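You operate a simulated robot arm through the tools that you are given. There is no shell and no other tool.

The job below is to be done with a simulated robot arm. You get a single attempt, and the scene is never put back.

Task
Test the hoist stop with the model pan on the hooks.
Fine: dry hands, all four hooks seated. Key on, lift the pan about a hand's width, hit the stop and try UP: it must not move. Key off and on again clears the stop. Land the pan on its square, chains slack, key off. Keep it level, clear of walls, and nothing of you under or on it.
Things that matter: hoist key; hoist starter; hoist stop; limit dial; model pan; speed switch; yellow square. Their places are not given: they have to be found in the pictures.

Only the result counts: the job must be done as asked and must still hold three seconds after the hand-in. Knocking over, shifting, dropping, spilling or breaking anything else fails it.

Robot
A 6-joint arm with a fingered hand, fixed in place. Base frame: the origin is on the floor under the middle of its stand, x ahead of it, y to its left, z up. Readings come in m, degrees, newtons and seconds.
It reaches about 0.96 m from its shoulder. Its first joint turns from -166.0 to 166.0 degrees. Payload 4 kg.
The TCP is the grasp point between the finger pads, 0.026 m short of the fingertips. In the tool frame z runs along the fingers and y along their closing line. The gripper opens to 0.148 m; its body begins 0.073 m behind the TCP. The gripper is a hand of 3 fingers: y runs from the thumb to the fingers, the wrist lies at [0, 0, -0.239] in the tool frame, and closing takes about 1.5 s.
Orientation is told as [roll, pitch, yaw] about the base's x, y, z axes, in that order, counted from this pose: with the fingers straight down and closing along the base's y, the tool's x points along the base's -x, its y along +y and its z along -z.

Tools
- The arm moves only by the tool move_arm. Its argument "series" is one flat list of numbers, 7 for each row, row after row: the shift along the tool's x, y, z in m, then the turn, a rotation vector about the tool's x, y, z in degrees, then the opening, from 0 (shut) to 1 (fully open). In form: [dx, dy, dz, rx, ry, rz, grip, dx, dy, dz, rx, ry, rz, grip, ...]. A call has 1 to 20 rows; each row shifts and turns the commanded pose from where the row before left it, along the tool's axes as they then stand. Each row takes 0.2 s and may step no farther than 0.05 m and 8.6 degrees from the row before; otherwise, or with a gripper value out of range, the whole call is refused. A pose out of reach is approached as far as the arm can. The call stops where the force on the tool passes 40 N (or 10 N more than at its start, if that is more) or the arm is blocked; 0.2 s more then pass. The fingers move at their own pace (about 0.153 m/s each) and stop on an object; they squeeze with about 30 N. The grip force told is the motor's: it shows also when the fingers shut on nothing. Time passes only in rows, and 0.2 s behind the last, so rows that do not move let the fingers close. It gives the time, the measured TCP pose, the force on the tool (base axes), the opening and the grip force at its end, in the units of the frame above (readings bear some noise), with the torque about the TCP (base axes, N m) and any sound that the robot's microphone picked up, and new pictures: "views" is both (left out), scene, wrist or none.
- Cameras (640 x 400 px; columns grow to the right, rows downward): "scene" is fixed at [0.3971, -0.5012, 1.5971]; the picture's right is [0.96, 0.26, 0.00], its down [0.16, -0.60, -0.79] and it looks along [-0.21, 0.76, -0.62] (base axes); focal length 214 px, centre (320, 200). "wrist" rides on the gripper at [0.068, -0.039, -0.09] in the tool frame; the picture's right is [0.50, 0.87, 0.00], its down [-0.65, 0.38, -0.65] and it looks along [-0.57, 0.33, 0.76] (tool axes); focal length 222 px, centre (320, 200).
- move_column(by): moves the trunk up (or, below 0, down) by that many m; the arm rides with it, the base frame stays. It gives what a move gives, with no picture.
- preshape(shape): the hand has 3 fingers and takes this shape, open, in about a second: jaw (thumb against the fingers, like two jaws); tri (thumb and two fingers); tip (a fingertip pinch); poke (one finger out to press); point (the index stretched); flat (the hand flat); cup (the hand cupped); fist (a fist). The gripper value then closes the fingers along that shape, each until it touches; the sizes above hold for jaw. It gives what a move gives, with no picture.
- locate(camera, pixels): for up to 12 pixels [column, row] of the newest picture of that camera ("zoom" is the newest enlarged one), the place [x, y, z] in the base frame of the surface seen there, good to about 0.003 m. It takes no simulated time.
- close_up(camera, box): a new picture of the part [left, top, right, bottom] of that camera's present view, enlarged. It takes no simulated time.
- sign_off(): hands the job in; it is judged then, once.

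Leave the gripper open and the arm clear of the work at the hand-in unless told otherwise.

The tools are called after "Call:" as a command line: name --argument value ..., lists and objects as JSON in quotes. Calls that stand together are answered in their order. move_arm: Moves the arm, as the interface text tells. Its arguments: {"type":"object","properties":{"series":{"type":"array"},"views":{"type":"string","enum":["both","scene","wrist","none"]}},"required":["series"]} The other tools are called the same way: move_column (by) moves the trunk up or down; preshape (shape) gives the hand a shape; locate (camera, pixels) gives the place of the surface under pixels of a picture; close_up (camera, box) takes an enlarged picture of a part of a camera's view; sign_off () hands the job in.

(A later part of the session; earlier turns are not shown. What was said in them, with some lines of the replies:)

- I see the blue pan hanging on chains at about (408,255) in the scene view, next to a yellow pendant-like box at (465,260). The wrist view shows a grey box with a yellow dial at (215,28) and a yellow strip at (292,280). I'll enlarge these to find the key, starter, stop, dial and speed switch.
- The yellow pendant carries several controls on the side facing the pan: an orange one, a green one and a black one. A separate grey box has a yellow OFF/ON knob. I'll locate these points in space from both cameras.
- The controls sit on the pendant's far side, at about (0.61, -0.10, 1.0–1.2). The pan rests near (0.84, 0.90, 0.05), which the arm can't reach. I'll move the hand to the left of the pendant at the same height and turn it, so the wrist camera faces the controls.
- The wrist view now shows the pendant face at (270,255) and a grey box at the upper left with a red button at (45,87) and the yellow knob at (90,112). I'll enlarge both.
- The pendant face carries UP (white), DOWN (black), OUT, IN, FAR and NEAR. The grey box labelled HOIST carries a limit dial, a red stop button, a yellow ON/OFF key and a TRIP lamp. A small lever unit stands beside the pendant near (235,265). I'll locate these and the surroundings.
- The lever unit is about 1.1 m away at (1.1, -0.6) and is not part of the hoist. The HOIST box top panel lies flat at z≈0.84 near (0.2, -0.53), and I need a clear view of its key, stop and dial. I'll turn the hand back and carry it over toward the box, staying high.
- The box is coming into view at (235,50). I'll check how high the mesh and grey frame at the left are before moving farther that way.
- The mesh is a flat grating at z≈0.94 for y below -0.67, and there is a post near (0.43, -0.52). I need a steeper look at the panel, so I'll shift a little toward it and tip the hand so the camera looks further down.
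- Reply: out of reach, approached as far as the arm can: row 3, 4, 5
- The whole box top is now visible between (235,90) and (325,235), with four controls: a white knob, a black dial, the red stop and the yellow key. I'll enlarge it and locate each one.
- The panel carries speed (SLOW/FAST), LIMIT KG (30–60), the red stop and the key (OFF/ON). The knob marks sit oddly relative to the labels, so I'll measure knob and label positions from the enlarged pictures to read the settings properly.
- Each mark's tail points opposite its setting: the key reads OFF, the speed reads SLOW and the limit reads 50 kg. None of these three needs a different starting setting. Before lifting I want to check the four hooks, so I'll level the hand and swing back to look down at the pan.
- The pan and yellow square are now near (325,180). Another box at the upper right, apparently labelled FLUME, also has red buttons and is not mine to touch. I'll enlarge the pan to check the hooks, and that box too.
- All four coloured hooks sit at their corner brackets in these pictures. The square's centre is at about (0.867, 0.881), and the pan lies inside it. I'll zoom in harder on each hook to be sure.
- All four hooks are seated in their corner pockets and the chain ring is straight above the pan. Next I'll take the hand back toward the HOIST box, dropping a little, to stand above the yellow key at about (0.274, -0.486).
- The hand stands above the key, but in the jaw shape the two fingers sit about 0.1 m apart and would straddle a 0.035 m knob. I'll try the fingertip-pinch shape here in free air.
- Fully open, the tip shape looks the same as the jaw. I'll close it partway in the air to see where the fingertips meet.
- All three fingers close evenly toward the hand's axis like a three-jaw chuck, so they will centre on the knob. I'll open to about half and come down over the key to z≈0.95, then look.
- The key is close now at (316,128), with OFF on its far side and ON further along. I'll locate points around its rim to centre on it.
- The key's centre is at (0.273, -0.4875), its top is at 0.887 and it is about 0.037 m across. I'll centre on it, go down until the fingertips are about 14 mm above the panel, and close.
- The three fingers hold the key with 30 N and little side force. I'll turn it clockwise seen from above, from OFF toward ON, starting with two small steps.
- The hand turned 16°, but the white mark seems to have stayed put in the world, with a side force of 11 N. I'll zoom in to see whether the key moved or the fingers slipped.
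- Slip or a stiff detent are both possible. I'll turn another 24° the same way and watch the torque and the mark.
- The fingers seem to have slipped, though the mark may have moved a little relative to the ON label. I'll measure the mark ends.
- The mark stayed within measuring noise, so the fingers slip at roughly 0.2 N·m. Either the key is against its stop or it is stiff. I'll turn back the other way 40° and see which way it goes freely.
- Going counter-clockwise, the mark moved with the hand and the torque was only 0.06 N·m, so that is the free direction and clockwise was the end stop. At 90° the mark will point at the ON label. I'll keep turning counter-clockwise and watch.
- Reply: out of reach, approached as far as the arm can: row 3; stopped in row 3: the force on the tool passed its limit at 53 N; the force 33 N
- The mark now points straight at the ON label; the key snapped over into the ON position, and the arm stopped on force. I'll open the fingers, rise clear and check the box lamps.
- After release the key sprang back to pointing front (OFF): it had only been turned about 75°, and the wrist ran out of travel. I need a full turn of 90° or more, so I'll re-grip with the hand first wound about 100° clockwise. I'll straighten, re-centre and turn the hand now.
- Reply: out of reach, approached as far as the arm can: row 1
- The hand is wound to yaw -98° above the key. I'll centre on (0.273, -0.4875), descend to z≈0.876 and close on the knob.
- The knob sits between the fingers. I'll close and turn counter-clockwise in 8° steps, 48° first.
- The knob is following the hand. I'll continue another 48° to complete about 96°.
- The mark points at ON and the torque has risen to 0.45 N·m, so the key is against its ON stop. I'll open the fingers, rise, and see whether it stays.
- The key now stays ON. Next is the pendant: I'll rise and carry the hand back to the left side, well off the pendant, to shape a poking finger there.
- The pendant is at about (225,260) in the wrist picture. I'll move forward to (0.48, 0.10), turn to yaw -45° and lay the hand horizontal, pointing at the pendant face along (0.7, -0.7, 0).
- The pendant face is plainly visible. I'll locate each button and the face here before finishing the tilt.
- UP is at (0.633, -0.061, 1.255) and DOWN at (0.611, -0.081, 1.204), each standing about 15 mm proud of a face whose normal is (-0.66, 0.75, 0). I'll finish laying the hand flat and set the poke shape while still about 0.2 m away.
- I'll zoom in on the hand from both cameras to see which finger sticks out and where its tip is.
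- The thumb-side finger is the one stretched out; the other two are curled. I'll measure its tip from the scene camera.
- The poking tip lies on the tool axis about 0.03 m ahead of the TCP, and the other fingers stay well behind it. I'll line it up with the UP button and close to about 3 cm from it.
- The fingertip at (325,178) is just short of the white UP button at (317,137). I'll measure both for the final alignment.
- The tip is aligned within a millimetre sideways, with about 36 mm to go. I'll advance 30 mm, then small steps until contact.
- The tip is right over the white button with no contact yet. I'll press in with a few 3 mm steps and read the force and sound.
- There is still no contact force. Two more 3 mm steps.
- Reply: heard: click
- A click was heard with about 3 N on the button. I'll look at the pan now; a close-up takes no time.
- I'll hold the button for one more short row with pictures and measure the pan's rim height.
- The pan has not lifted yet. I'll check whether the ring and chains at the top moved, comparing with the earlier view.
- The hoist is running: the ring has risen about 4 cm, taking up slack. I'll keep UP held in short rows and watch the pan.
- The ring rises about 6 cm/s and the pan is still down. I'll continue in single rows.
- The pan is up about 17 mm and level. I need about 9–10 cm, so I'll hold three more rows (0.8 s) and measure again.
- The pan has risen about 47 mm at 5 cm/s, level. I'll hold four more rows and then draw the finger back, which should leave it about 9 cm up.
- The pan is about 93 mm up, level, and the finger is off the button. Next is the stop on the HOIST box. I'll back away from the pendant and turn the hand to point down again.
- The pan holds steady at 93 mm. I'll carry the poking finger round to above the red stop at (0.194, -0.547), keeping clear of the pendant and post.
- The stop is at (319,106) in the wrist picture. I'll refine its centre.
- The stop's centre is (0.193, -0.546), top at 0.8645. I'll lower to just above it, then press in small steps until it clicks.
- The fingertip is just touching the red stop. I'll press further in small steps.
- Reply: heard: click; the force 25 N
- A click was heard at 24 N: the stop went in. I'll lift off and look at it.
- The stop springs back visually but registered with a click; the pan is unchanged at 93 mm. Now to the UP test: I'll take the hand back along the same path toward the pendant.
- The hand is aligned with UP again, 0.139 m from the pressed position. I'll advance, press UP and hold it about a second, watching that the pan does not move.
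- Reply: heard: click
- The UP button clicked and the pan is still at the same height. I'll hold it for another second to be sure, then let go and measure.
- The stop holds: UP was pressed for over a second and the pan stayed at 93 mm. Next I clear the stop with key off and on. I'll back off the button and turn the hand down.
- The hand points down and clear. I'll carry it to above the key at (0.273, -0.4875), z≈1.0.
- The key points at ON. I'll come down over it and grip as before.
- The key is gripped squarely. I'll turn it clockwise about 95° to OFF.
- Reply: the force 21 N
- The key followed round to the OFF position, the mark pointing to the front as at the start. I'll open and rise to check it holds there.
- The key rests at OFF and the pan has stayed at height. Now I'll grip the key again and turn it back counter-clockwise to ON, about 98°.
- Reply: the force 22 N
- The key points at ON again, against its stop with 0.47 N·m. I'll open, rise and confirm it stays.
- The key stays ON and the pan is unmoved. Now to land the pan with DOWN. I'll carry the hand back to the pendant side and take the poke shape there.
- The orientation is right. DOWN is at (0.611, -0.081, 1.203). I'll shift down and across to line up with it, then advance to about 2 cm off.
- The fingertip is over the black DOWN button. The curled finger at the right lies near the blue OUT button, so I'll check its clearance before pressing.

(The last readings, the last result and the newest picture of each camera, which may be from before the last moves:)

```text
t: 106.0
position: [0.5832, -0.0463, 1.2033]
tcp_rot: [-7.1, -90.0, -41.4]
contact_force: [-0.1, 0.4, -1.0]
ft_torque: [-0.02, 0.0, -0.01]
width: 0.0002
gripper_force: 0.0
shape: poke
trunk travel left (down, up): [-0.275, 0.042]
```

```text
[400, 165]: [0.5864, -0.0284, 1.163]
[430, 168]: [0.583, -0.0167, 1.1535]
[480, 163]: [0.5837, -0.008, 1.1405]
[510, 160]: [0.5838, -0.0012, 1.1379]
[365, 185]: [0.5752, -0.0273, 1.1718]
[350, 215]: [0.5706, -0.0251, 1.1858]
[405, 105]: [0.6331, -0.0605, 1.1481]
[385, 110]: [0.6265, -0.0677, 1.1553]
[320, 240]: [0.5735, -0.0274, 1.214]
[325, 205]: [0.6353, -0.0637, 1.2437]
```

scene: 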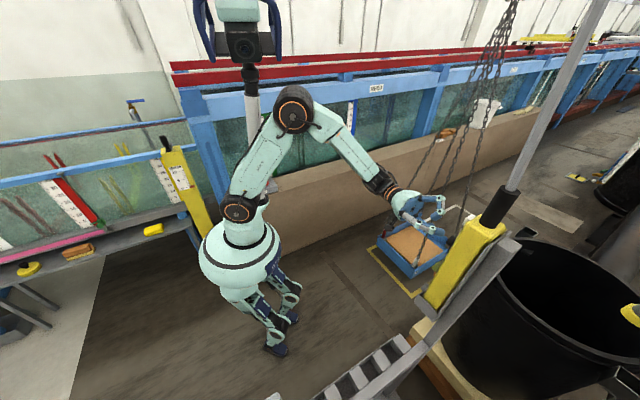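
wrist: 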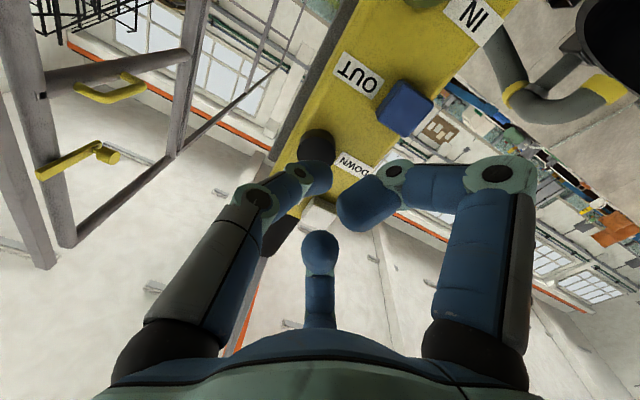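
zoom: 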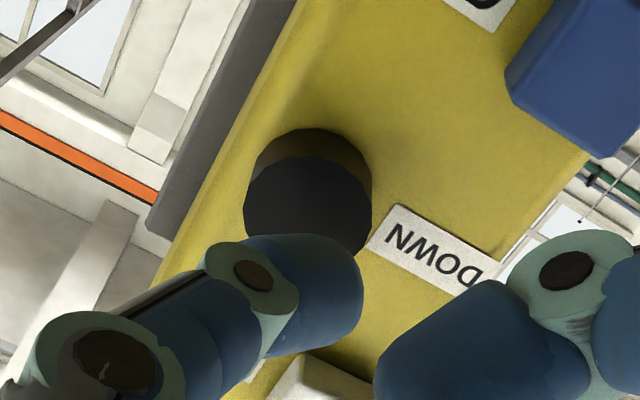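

There is ample clearance: 35 mm or more to OUT even when pressed. I'll advance and press DOWN in small steps.

Call:
move_arm --series '[0, 0, 0.014, 0, 0, 0, 1, 0, 0, 0.003, 0, 0, 0, 1, 0, 0, 0.003, 0, 0, 0, 1, 0, 0, 0.003, 0, 0, 0, 1]' --views "scene"

Call:
locate --camera "scene" --pixels '[[408, 248], [400, 243], [412, 240], [420, 245]]'

```text
t: 107.0
position: [0.5977, -0.0643, 1.2028]
tcp_rot: [-17.7, -90.0, -30.8]
contact_force: [-1.4, 1.5, -0.8]
ft_torque: [0.02, 0.0, 0.01]
width: 0.0
gripper_force: 0.0
shape: poke
trunk travel left (down, up): [-0.275, 0.042]
heard: click
```

scene: 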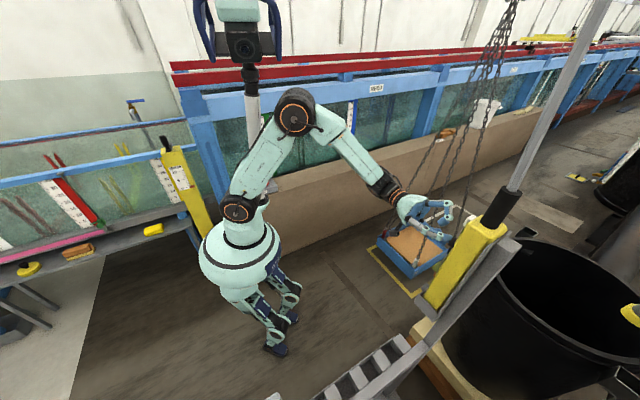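

```text
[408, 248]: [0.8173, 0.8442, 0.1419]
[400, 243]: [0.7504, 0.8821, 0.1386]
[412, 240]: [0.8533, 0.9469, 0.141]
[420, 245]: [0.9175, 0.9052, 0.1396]
```

DOWN clicked. I'll hold it a few rows and follow the pan.

Call:
move_arm --series '[0, 0, 0, 0, 0, 0, 1, 0, 0, 0, 0, 0, 0, 1, 0, 0, 0, 0, 0, 0, 1]' --views "scene"

Call:
locate --camera "scene" --pixels '[[408, 250], [400, 245], [405, 255], [395, 248]]'

```text
t: 107.8
position: [0.5973, -0.0639, 1.2036]
tcp_rot: [-13.5, -89.9, -35.0]
contact_force: [-1.0, 0.8, -0.3]
ft_torque: [0.02, 0.01, 0.03]
width: 0.0
gripper_force: 0.0
shape: poke
trunk travel left (down, up): [-0.275, 0.042]
```

scene: 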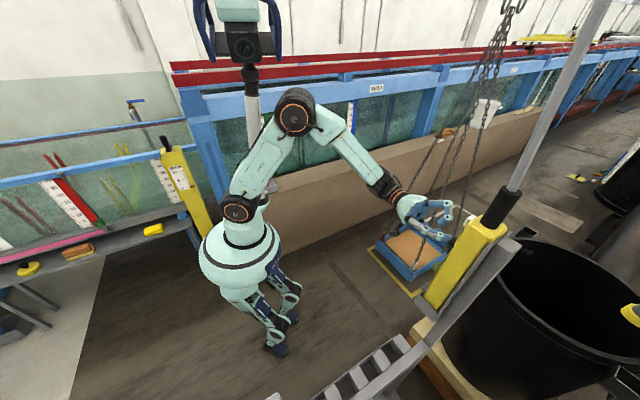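

```text
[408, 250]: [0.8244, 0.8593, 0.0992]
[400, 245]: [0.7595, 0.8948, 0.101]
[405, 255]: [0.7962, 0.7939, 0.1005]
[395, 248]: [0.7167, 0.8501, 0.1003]
```

The pan is down to about 50 mm and level, lowering 5 cm/s. I'll hold on.

Call:
move_arm --series '[0, 0, 0, 0, 0, 0, 1, 0, 0, 0, 0, 0, 0, 1, 0, 0, 0, 0, 0, 0, 1]' --views "scene"

Call:
locate --camera "scene" --pixels '[[408, 252], [400, 248], [405, 255], [395, 250], [376, 243], [410, 277]]'

Call:
close_up --camera "scene" --box '[365, 205, 475, 305]'

Call:
close_up --camera "scene" --box '[470, 0, 530, 60]'

```text
t: 108.7
position: [0.5966, -0.0636, 1.204]
tcp_rot: [-12.9, -89.9, -35.7]
contact_force: [-1.7, 1.1, -1.7]
ft_torque: [0.03, 0.01, -0.03]
width: 0.0002
gripper_force: 0.0
shape: poke
trunk travel left (down, up): [-0.275, 0.042]
```

scene: 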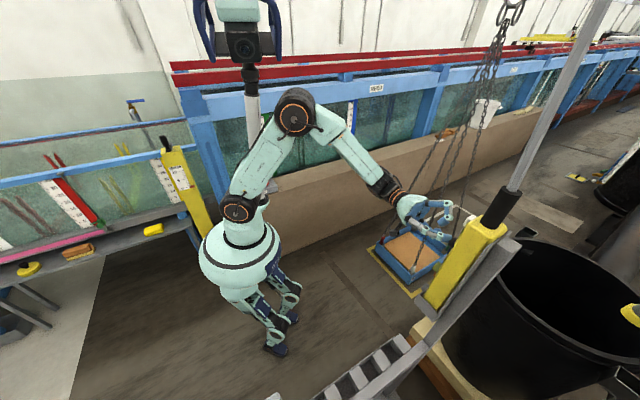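

```text
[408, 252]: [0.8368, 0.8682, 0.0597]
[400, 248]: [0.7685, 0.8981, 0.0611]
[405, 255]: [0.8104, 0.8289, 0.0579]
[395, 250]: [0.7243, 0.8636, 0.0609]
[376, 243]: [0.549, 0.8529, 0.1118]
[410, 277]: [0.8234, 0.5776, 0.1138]
```

```text
4.00 times, centred on (420, 255) of scene
```

zoom: 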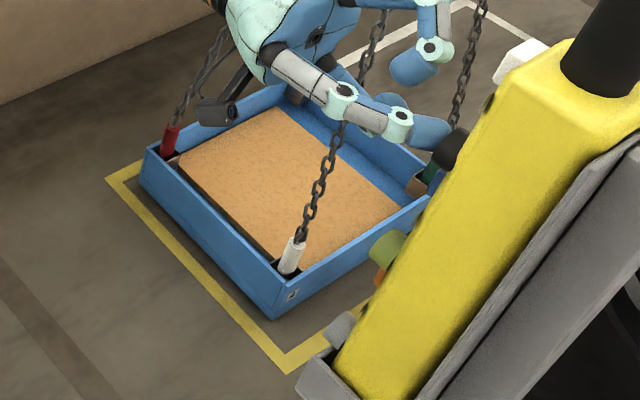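

```text
6.67 times, centred on (500, 30) of scene
```

zoom: 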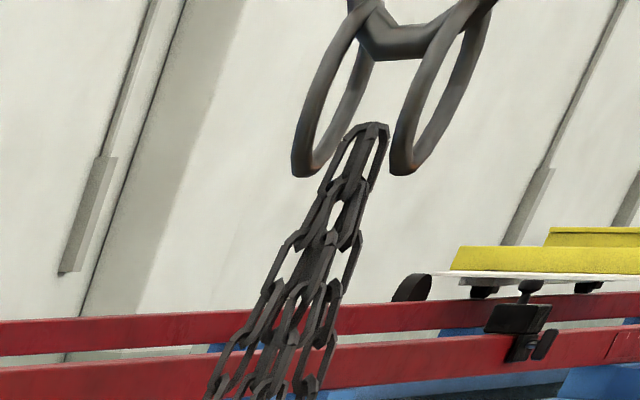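

The pan is about 1 cm above the floor over its square. I'll hold on to land it and pay out slack like at the start.

Call:
move_arm --series '[0, 0, 0, 0, 0, 0, 1, 0, 0, 0, 0, 0, 0, 1, 0, 0, 0, 0, 0, 0, 1, 0, 0, 0, 0, 0, 0, 1]' --views "scene"

Call:
locate --camera "scene" --pixels '[[408, 252], [400, 248], [405, 255], [395, 250], [376, 243], [410, 277]]'

Call:
close_up --camera "scene" --box '[365, 205, 475, 305]'

Call:
close_up --camera "scene" --box '[470, 0, 530, 60]'

```text
t: 109.7
position: [0.5972, -0.0639, 1.2033]
tcp_rot: [-14.0, -89.9, -34.4]
contact_force: [-1.5, 1.1, -0.9]
ft_torque: [-0.02, 0.0, -0.01]
width: 0.0
gripper_force: 0.0
shape: poke
trunk travel left (down, up): [-0.275, 0.042]
```

scene: 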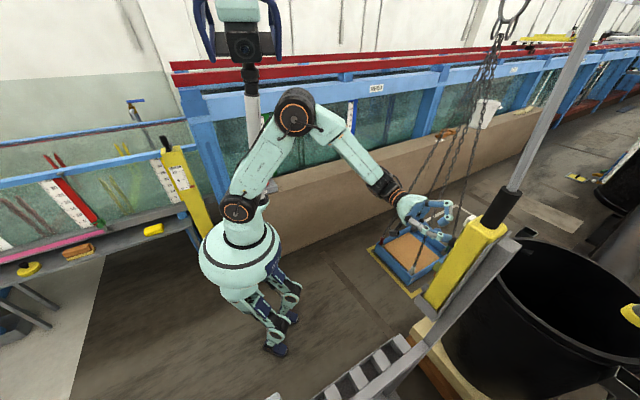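

```text
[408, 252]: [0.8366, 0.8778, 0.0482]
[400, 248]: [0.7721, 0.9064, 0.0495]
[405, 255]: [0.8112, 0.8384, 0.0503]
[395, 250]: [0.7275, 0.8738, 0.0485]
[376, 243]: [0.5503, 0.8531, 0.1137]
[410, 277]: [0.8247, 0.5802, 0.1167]
```

```text
4.00 times, centred on (420, 255) of scene
```

zoom: 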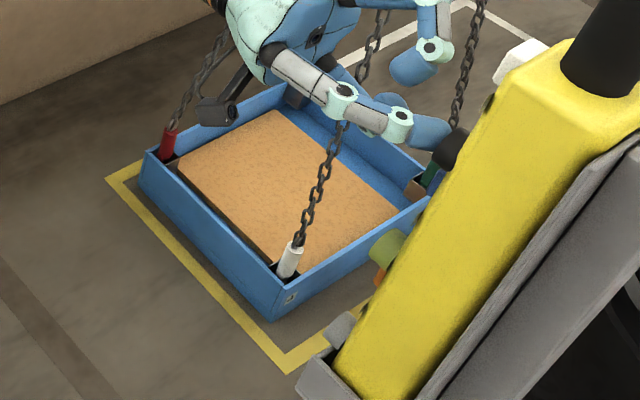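

```text
6.67 times, centred on (500, 30) of scene
```

zoom: 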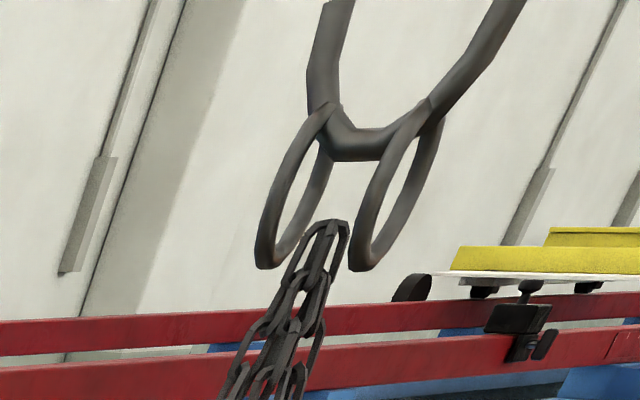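

The pan is down at its original height on the square, and the ring is nearly back to its starting level with the chains slack. One more row, then I'll release and back off.

Call:
move_arm --series '[0, 0, 0, 0, 0, 0, 1, 0, 0, -0.03, 0, 0, 0, 1, 0, 0, -0.04, 0, 0, 0, 1, 0, 0, -0.04, 0, 0, 0, 1]' --views "scene"

Call:
close_up --camera "scene" --box '[365, 205, 475, 305]'

Call:
close_up --camera "scene" --box '[470, 0, 530, 60]'

Call:
locate --camera "scene" --pixels '[[408, 252], [400, 245], [405, 255], [395, 250], [376, 243], [410, 277]]'

```text
t: 110.7
position: [0.5233, 0.0188, 1.2041]
tcp_rot: [-30.8, -90.0, -17.6]
contact_force: [-0.1, 0.4, -0.5]
ft_torque: [-0.01, -0.02, 0.0]
width: 0.0
gripper_force: 0.1
shape: poke
trunk travel left (down, up): [-0.275, 0.042]
```

scene: 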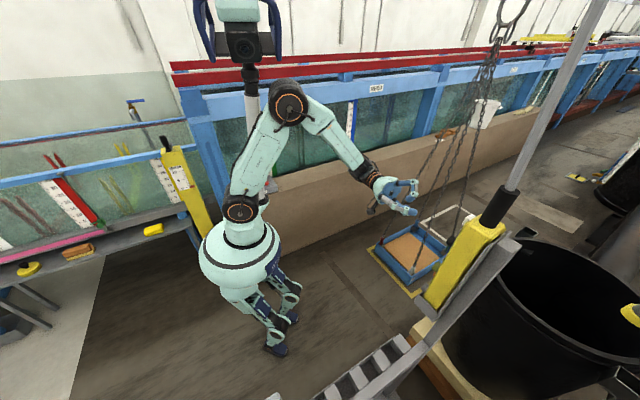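

```text
4.00 times, centred on (420, 255) of scene
```

zoom: 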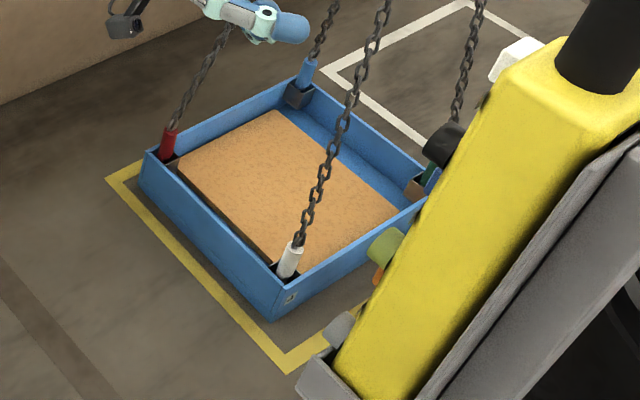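

```text
6.67 times, centred on (500, 30) of scene
```

zoom: 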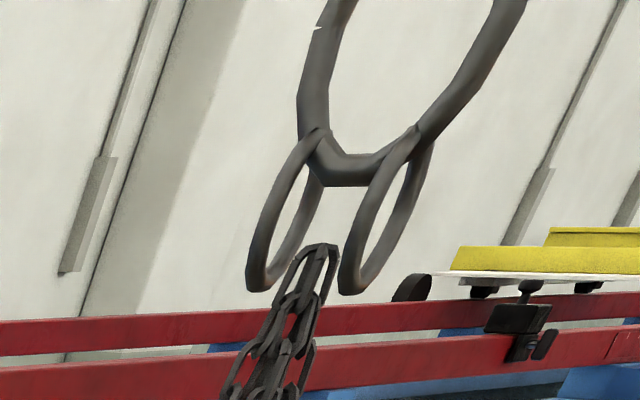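

```text
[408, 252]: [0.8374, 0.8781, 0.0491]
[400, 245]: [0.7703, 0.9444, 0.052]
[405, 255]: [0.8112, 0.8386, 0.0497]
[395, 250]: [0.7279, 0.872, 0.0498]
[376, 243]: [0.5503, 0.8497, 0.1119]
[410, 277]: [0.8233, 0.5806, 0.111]
```

The pan sits on its square at its original height, the chains are slack and the ring is exactly back at its starting level. Last is key off. I'll raise and back the hand away, turn it down, and return to the key.

Call:
move_arm --series '[-0.048, 0, 0, 0, 0, 0, 1, 0, 0, -0.03, 0, 0, 0, 1, 0, 0, 0, -3.5, 0, 0, 1, 0, 0, 0, 0, 8.2, 0, 1, 0, 0, 0, 0, 8.2, 0, 1, 0, 0, 0, 0, 8.2, 0, 1, 0, 0, 0, 0, 8.2, 0, 1, 0, 0, 0, 0, 8.2, 0, 1, 0, 0, 0, 0, 8.2, 0, 1, 0, 0, 0, 0, 8.2, 0, 1, 0, 0, 0, 0, 8.2, 0, 1, 0, 0, 0, 0, 8.2, 0, 1, 0, 0, 0, 0, 8.2, 0, 1, 0, 0, 0, 0, 8, 0, 1, 0, 0, 0, 0, 0, -8, 1, 0, 0, 0, 0, 0, -8, 1, 0, 0, 0, 0, 0, -8, 1, 0, 0, 0, 0, 0, -8, 1, 0, 0, 0, 0, 0, -8, 1]' --views "scene"

```text
t: 114.7
position: [0.5045, 0.0406, 1.2504]
tcp_rot: [0.1, 0.1, -5.0]
contact_force: [0.2, 0.5, 0.3]
ft_torque: [0.01, 0.02, 0.0]
width: 0.0
gripper_force: 0.1
shape: poke
trunk travel left (down, up): [-0.275, 0.042]
```

scene: 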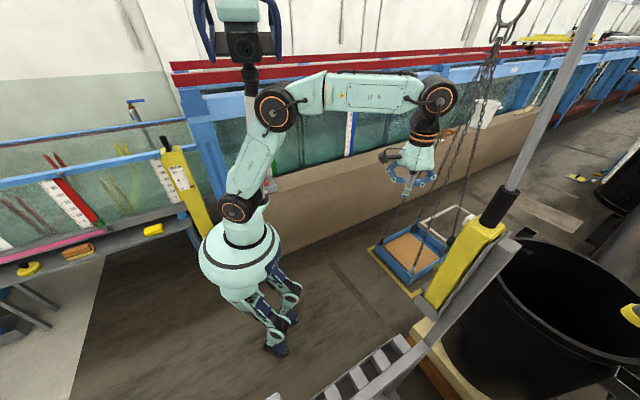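

The hand points down and clear at (0.504, 0.041, 1.25). I'll carry it to above the key and set the tip shape.

Call:
move_arm --series '[0.0408, 0.0006, 0, 0, 0, 0, 1, 0.0408, 0.0006, 0, 0, 0, 0, 1, 0.0408, 0.0006, 0, 0, 0, 0, 1, 0.0408, 0.0006, 0, 0, 0, 0, 1, 0.0408, 0.0006, 0, 0, 0, 0, 1, 0.0013, -0.0439, 0, 0, 0, 0, 1, 0.0013, -0.0439, 0, 0, 0, 0, 1, 0.0013, -0.0439, 0, 0, 0, 0, 1, 0.0013, -0.0439, 0, 0, 0, 0, 1, 0.0013, -0.0439, 0, 0, 0, 0, 1, 0.0013, -0.0439, 0, 0, 0, 0, 1, -0.0034, -0.0358, 0.0314, 0, 0, 0, 1, -0.0034, -0.0358, 0.0314, 0, 0, 0, 1, -0.0034, -0.0358, 0.0314, 0, 0, 0, 1, -0.0034, -0.0358, 0.0314, 0, 0, 0, 1, -0.0034, -0.0358, 0.0314, 0, 0, 0, 1, -0.0034, -0.0358, 0.0314, 0, 0, 0, 1, -0.0034, -0.0358, 0.0314, 0, 0, 0, 1, -0.0034, -0.0358, 0.0314, 0, 0, 0, 1]' --views "none"

Call:
preshape --shape "tip"

Call:
move_arm --series '[0, 0, 0, 0, 0, 0, 0.6, 0, 0, 0, 0, 0, 0, 0.6, 0, 0, 0, 0, 0, 0, 0.6]' --views "wrist"

```text
t: 118.7
position: [0.2724, -0.4883, 0.998]
tcp_rot: [0.2, 0.2, -5.0]
contact_force: [0.3, -0.2, 0.7]
ft_torque: [0.02, 0.01, -0.03]
width: 0.0
gripper_force: 0.0
shape: poke
trunk travel left (down, up): [-0.275, 0.042]
```

```text
t: 119.5
position: [0.2725, -0.4882, 0.9997]
tcp_rot: [0.1, 0.1, -4.9]
contact_force: [0.5, 0.4, 0.2]
ft_torque: [-0.01, 0.02, 0.0]
width: 0.1477
gripper_force: 0.0
shape: tip
trunk travel left (down, up): [-0.275, 0.042]
```

```text
t: 120.3
position: [0.2714, -0.4883, 0.9999]
tcp_rot: [0.1, 0.0, -4.9]
contact_force: [0.1, -0.4, 0.0]
ft_torque: [0.02, -0.04, -0.01]
width: 0.0892
gripper_force: 0.1
shape: tip
trunk travel left (down, up): [-0.275, 0.042]
```

wrist: 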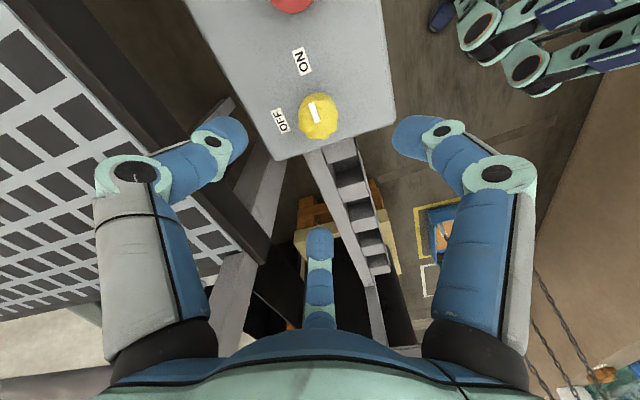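

The hand is above the key, which still points at ON. I'll come down, grip, and turn it clockwise 95° to OFF as before.

Call:
move_arm --series '[-0.001, 0.001, 0.045, 0, 0, 0, 0.6, 0, 0, 0.045, 0, 0, 0, 0.6, 0, 0, 0.032, 0, 0, 0, 0.6, 0, 0, 0, 0, 0, 0, 0.6, 0, 0, 0, 0, 0, 0, 0, 0, 0, 0, 0, 0, 0, 0, 0, 0, 0, 0, 0, 0, 0, 0, 0, 0, 0, 0, 0, 0]' --views "wrist"

Call:
move_arm --series '[0, 0, 0, 0, 0, 7.9, 0, 0, 0, 0, 0, 0, 7.9, 0, 0, 0, 0, 0, 0, 7.9, 0, 0, 0, 0, 0, 0, 7.9, 0, 0, 0, 0, 0, 0, 7.9, 0, 0, 0, 0, 0, 0, 7.9, 0, 0, 0, 0, 0, 0, 7.9, 0, 0, 0, 0, 0, 0, 7.9, 0, 0, 0, 0, 0, 0, 7.9, 0, 0, 0, 0, 0, 0, 7.9, 0, 0, 0, 0, 0, 0, 7.9, 0, 0, 0, 0, 0, 0, 7.9, 0]' --views "wrist"

```text
t: 122.2
position: [0.2738, -0.4857, 0.8787]
tcp_rot: [0.0, 0.2, -4.9]
contact_force: [-1.8, 0.0, -6.5]
ft_torque: [-0.02, 0.02, 0.01]
width: 0.0319
gripper_force: 29.6
shape: tip
trunk travel left (down, up): [-0.275, 0.042]
```

wrist: 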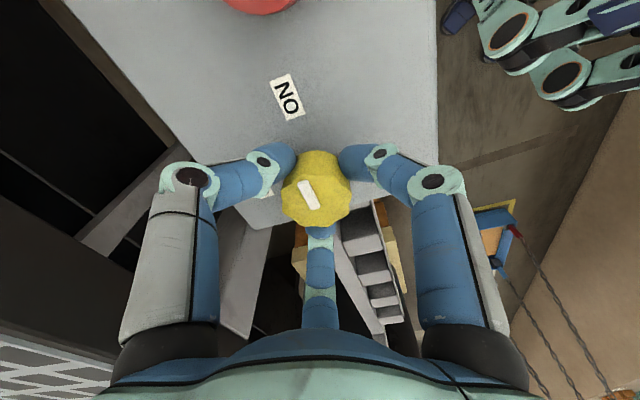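

```text
t: 124.8
position: [0.2742, -0.4857, 0.8784]
tcp_rot: [0.0, -0.1, -99.9]
contact_force: [10.4, 0.3, 13.8]
ft_torque: [0.05, -0.35, 0.1]
width: 0.0319
gripper_force: 30.0
shape: tip
trunk travel left (down, up): [-0.275, 0.042]
```

wrist: 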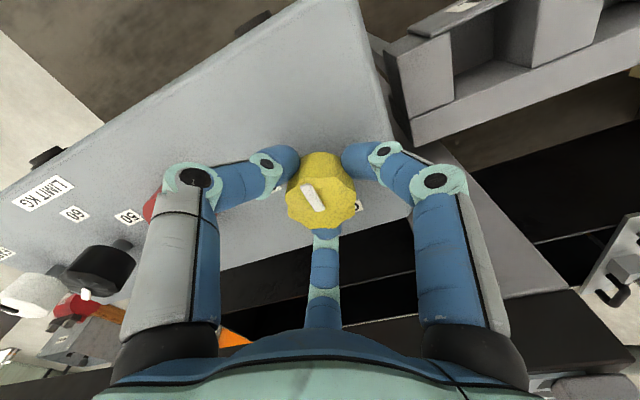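

The key turned with the hand to OFF. I'll open, rise and check that it rests there.

Call:
move_arm --series '[0, 0, 0, 0, 0, 0, 0.4, 0, 0, 0, 0, 0, 0, 0.6, 0, 0, 0, 0, 0, 0, 0.6, 0, 0, -0.045, 0, 0, 0, 0.6, 0, 0, -0.045, 0, 0, 0, 0.6, 0, 0, -0.045, 0, 0, 0, 0.6]' --views "both"

Call:
close_up --camera "wrist" --box '[240, 60, 400, 180]'

```text
t: 126.2
position: [0.2717, -0.4854, 1.0145]
tcp_rot: [-0.1, 0.0, -99.8]
contact_force: [-0.2, 0.3, 0.0]
ft_torque: [0.0, 0.02, 0.0]
width: 0.088
gripper_force: 0.0
shape: tip
trunk travel left (down, up): [-0.275, 0.042]
```

scene: 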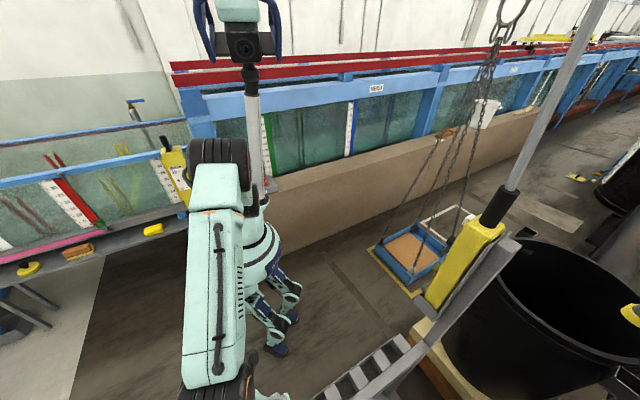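
wrist: 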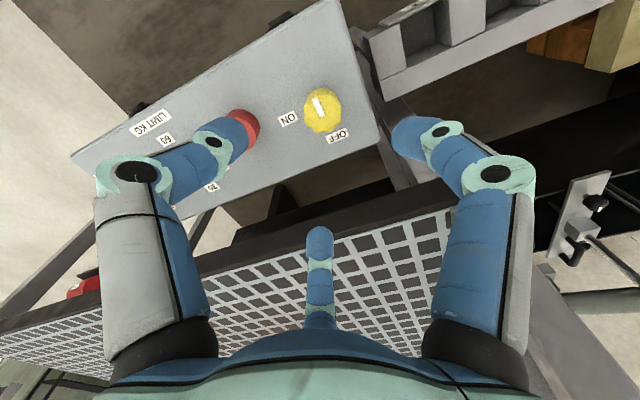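

```text
3.33 times, centred on (320, 120) of wrist
```

zoom: 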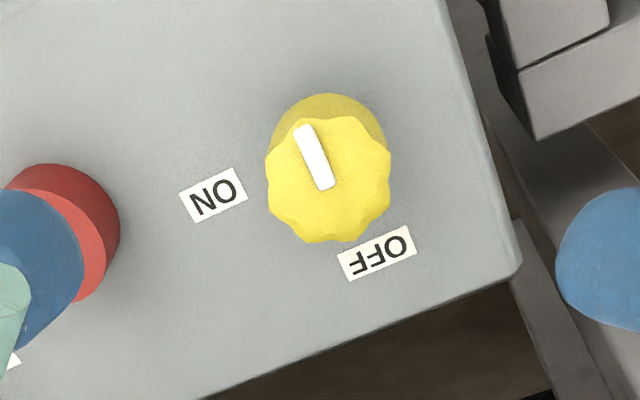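

The mark is within a few degrees of the starting OFF position. To be certain it is fully home, I'll re-grip with the hand unwound 32° and turn it clockwise until it meets its stop.

Call:
move_arm --series '[0, 0, 0, 0, 0, -8, 0.6, 0, 0, 0, 0, 0, -8, 0.6, 0, 0, 0, 0, 0, -8, 0.6, 0, 0, 0, 0, 0, -8, 0.6, 0, 0, 0.045, 0, 0, 0, 0.6, 0, 0, 0.045, 0, 0, 0, 0.6, 0, 0, 0.045, 0, 0, 0, 0.6, 0, 0, 0, 0, 0, 0, 0.6, 0, 0, 0, 0, 0, 0, 0, 0, 0, 0, 0, 0, 0, 0, 0, 0, 0, 0, 0, 0, 0, 0, 0, 0, 0, 0, 0, 0]' --views "wrist"

Call:
move_arm --series '[0, 0, 0, 0, 0, 8, 0, 0, 0, 0, 0, 0, 8, 0, 0, 0, 0, 0, 0, 8, 0]' --views "wrist"

```text
t: 128.8
position: [0.2725, -0.489, 0.8767]
tcp_rot: [-0.1, 0.1, -67.8]
contact_force: [-1.7, 0.9, -6.8]
ft_torque: [-0.01, 0.07, 0.01]
width: 0.0303
gripper_force: 30.4
shape: tip
trunk travel left (down, up): [-0.275, 0.042]
```

wrist: 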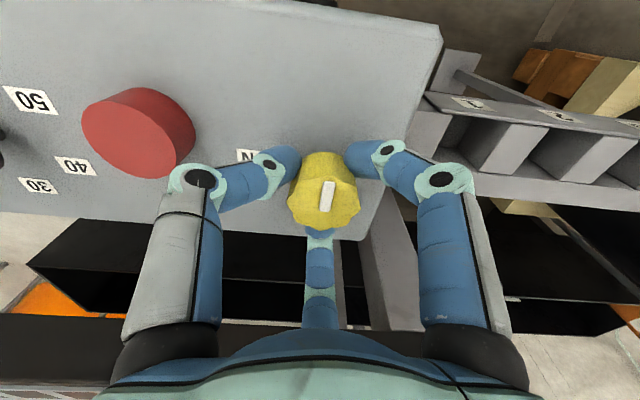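

```text
t: 129.6
position: [0.2722, -0.4893, 0.8773]
tcp_rot: [-0.1, 0.1, -91.9]
contact_force: [-2.6, -15.9, -9.2]
ft_torque: [-0.3, 0.17, 0.37]
width: 0.0297
gripper_force: 29.6
shape: tip
trunk travel left (down, up): [-0.275, 0.042]
```

wrist: 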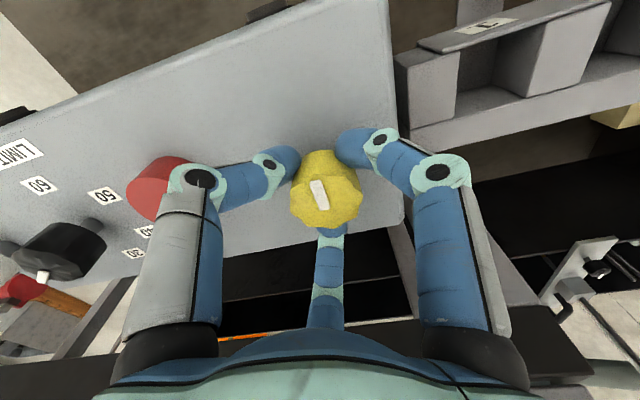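

The torque rose to 0.37 N·m, so the key is hard against its OFF stop. I'll open, rise, and check once more.

Call:
move_arm --series '[0, 0, 0, 0, 0, 0, 0.4, 0, 0, 0, 0, 0, 0, 0.6, 0, 0, 0, 0, 0, 0, 0.6, 0, 0, -0.045, 0, 0, 0, 0.6, 0, 0, -0.045, 0, 0, 0, 0.6, 0, 0, -0.045, 0, 0, 0, 0.6]' --views "both"

Call:
close_up --camera "wrist" --box '[240, 60, 400, 180]'

```text
t: 130.9
position: [0.2728, -0.4853, 1.0132]
tcp_rot: [-0.1, 0.1, -91.8]
contact_force: [-0.4, -0.4, 0.7]
ft_torque: [-0.01, 0.01, 0.03]
width: 0.0885
gripper_force: 0.1
shape: tip
trunk travel left (down, up): [-0.275, 0.042]
```

scene: 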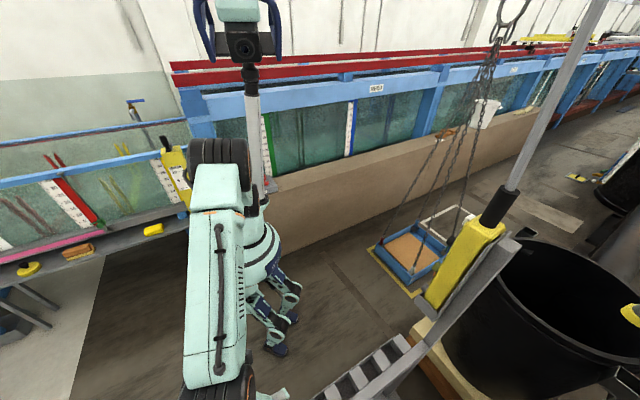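
wrist: 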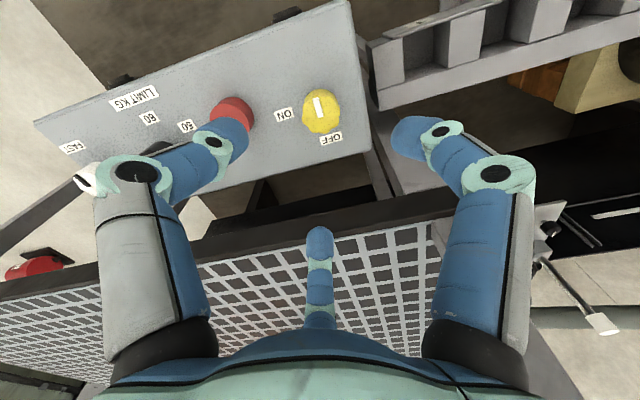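

```text
3.33 times, centred on (320, 120) of wrist
```

zoom: 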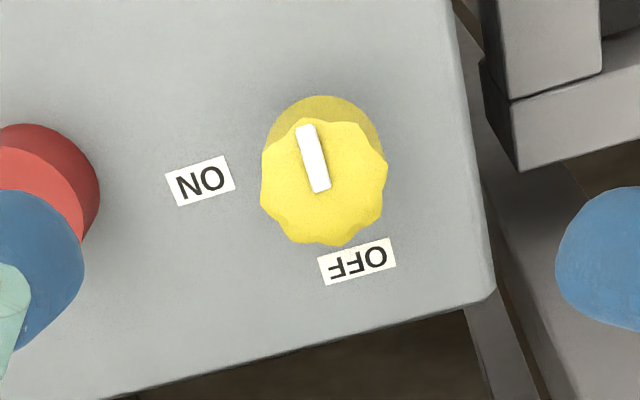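

The key is at OFF exactly as at the beginning. I'll open the hand fully, rise and move back to near the starting pose, clear of everything.

Call:
move_arm --series '[0, 0, -0.045, 0, 0, 0, 0.6, 0, 0, -0.045, 0, 0, 0, 0.6, 0, 0, -0.045, 0, 0, 0, 1, 0, 0, -0.045, 0, 0, 0, 1, 0, 0, -0.045, 0, 0, 0, 1, 0, 0, -0.045, 0, 0, 0, 1, 0, 0, 0, 0, 0, -8.3, 1, 0, 0, 0, 0, 0, -8.3, 1, 0, 0, 0, 0, 0, -8.3, 1, 0, 0, 0, 0, 0, -8.3, 1, 0, 0, 0, 0, 0, -8.3, 1, 0, 0, 0, 0, 0, -8.3, 1, 0, 0, 0, 0, 0, -8.3, 1, 0, 0, 0, 0, 0, -8.3, 1, 0, 0, 0, 0, 0, -8.3, 1, 0, 0, 0, 0, 0, -8.3, 1, 0, 0, 0, 0, 0, -8.3, 1, 0.018, 0.045, 0, 0, 0, 0, 1, 0.018, 0.045, 0, 0, 0, 0, 1, 0.018, 0.045, 0, 0, 0, 0, 1]' --views "both"

Call:
close_up --camera "scene" --box '[365, 205, 475, 305]'

Call:
close_up --camera "wrist" --box '[180, 0, 330, 110]'

Call:
locate --camera "scene" --pixels '[[408, 252], [400, 245], [405, 255], [395, 250], [376, 243], [410, 277]]'

```text
t: 135.2
position: [0.2197, -0.3471, 1.2847]
tcp_rot: [0.0, 0.1, -0.5]
contact_force: [0.0, 0.7, 0.9]
ft_torque: [-0.02, -0.03, 0.03]
width: 0.1481
gripper_force: 0.0
shape: tip
trunk travel left (down, up): [-0.275, 0.042]
```

scene: 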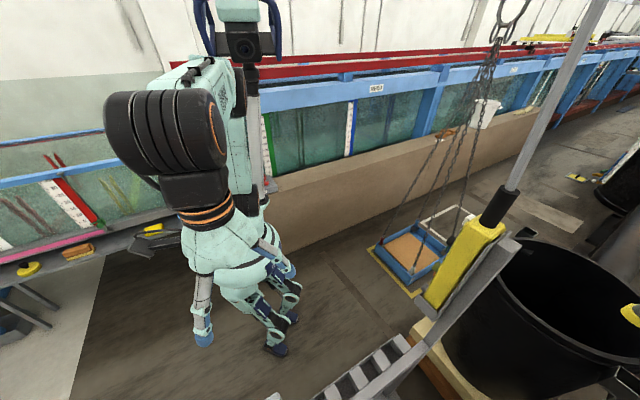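
wrist: 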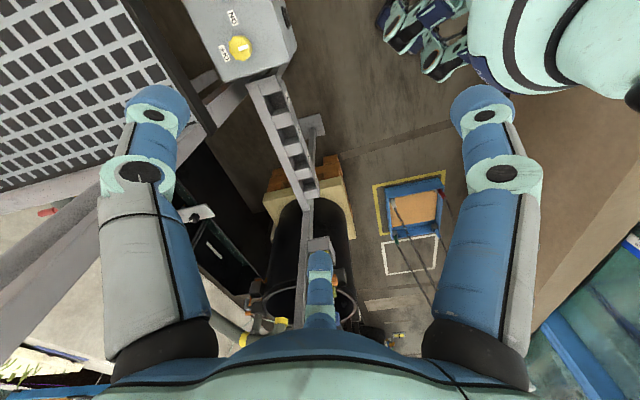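

```text
4.00 times, centred on (420, 255) of scene
```

zoom: 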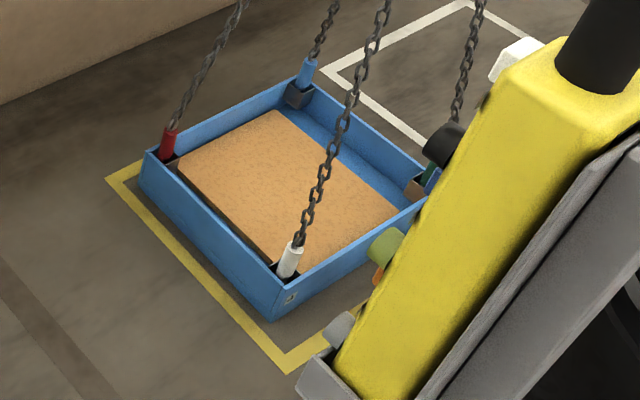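

```text
3.64 times, centred on (255, 55) of wrist
```

zoom: 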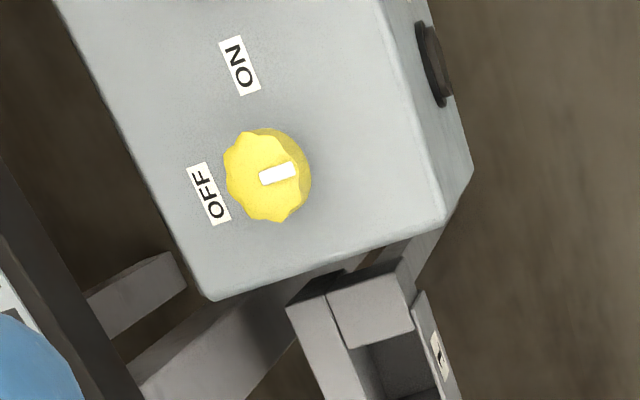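

```text
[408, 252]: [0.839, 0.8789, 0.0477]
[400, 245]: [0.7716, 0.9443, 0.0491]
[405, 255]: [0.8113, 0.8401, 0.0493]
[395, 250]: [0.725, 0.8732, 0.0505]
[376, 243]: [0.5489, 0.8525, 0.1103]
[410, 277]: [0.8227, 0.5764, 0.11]
```

Everything is back as it should be:
- **Pan:** flat on its yellow square with slack chains and all four hooks in place.
- **Key:** at OFF.
- **Hand:** open and clear at (0.22, -0.35, 1.28).

I'll hand the job in.

Call:
sign_off

```text
The job is handed in.
```

The hoist stop works. After I hit it, I held UP for over a second and the pan did not move.

- **Before lifting:** I checked the hooks in close-up and all four were seated. The speed switch read SLOW and the limit dial about 50 kg. I left both alone.
- **Lift:** With the key on, I raised the pan about 93 mm. It stayed level and clear of the walls.
- **Stop test:** I pressed the red stop and it clicked. I then held UP, and the pan stayed at 93 mm.
- **Clearing the stop:** I turned the key off and on again, and the hoist then answered DOWN.
- **Landing:** The pan is back at its starting height on the yellow square. The lifting ring is back at its starting level and the chains are slack.
- **Now:** The key is off, turned fully to its stop. The hand is open and away from everything.

My first try at switching the key on did not turn it far enough and it sprang back to OFF, so I gripped it again and turned it fully. The key's white mark points away from the OFF label when it is off, so I judged OFF by the position it started in.
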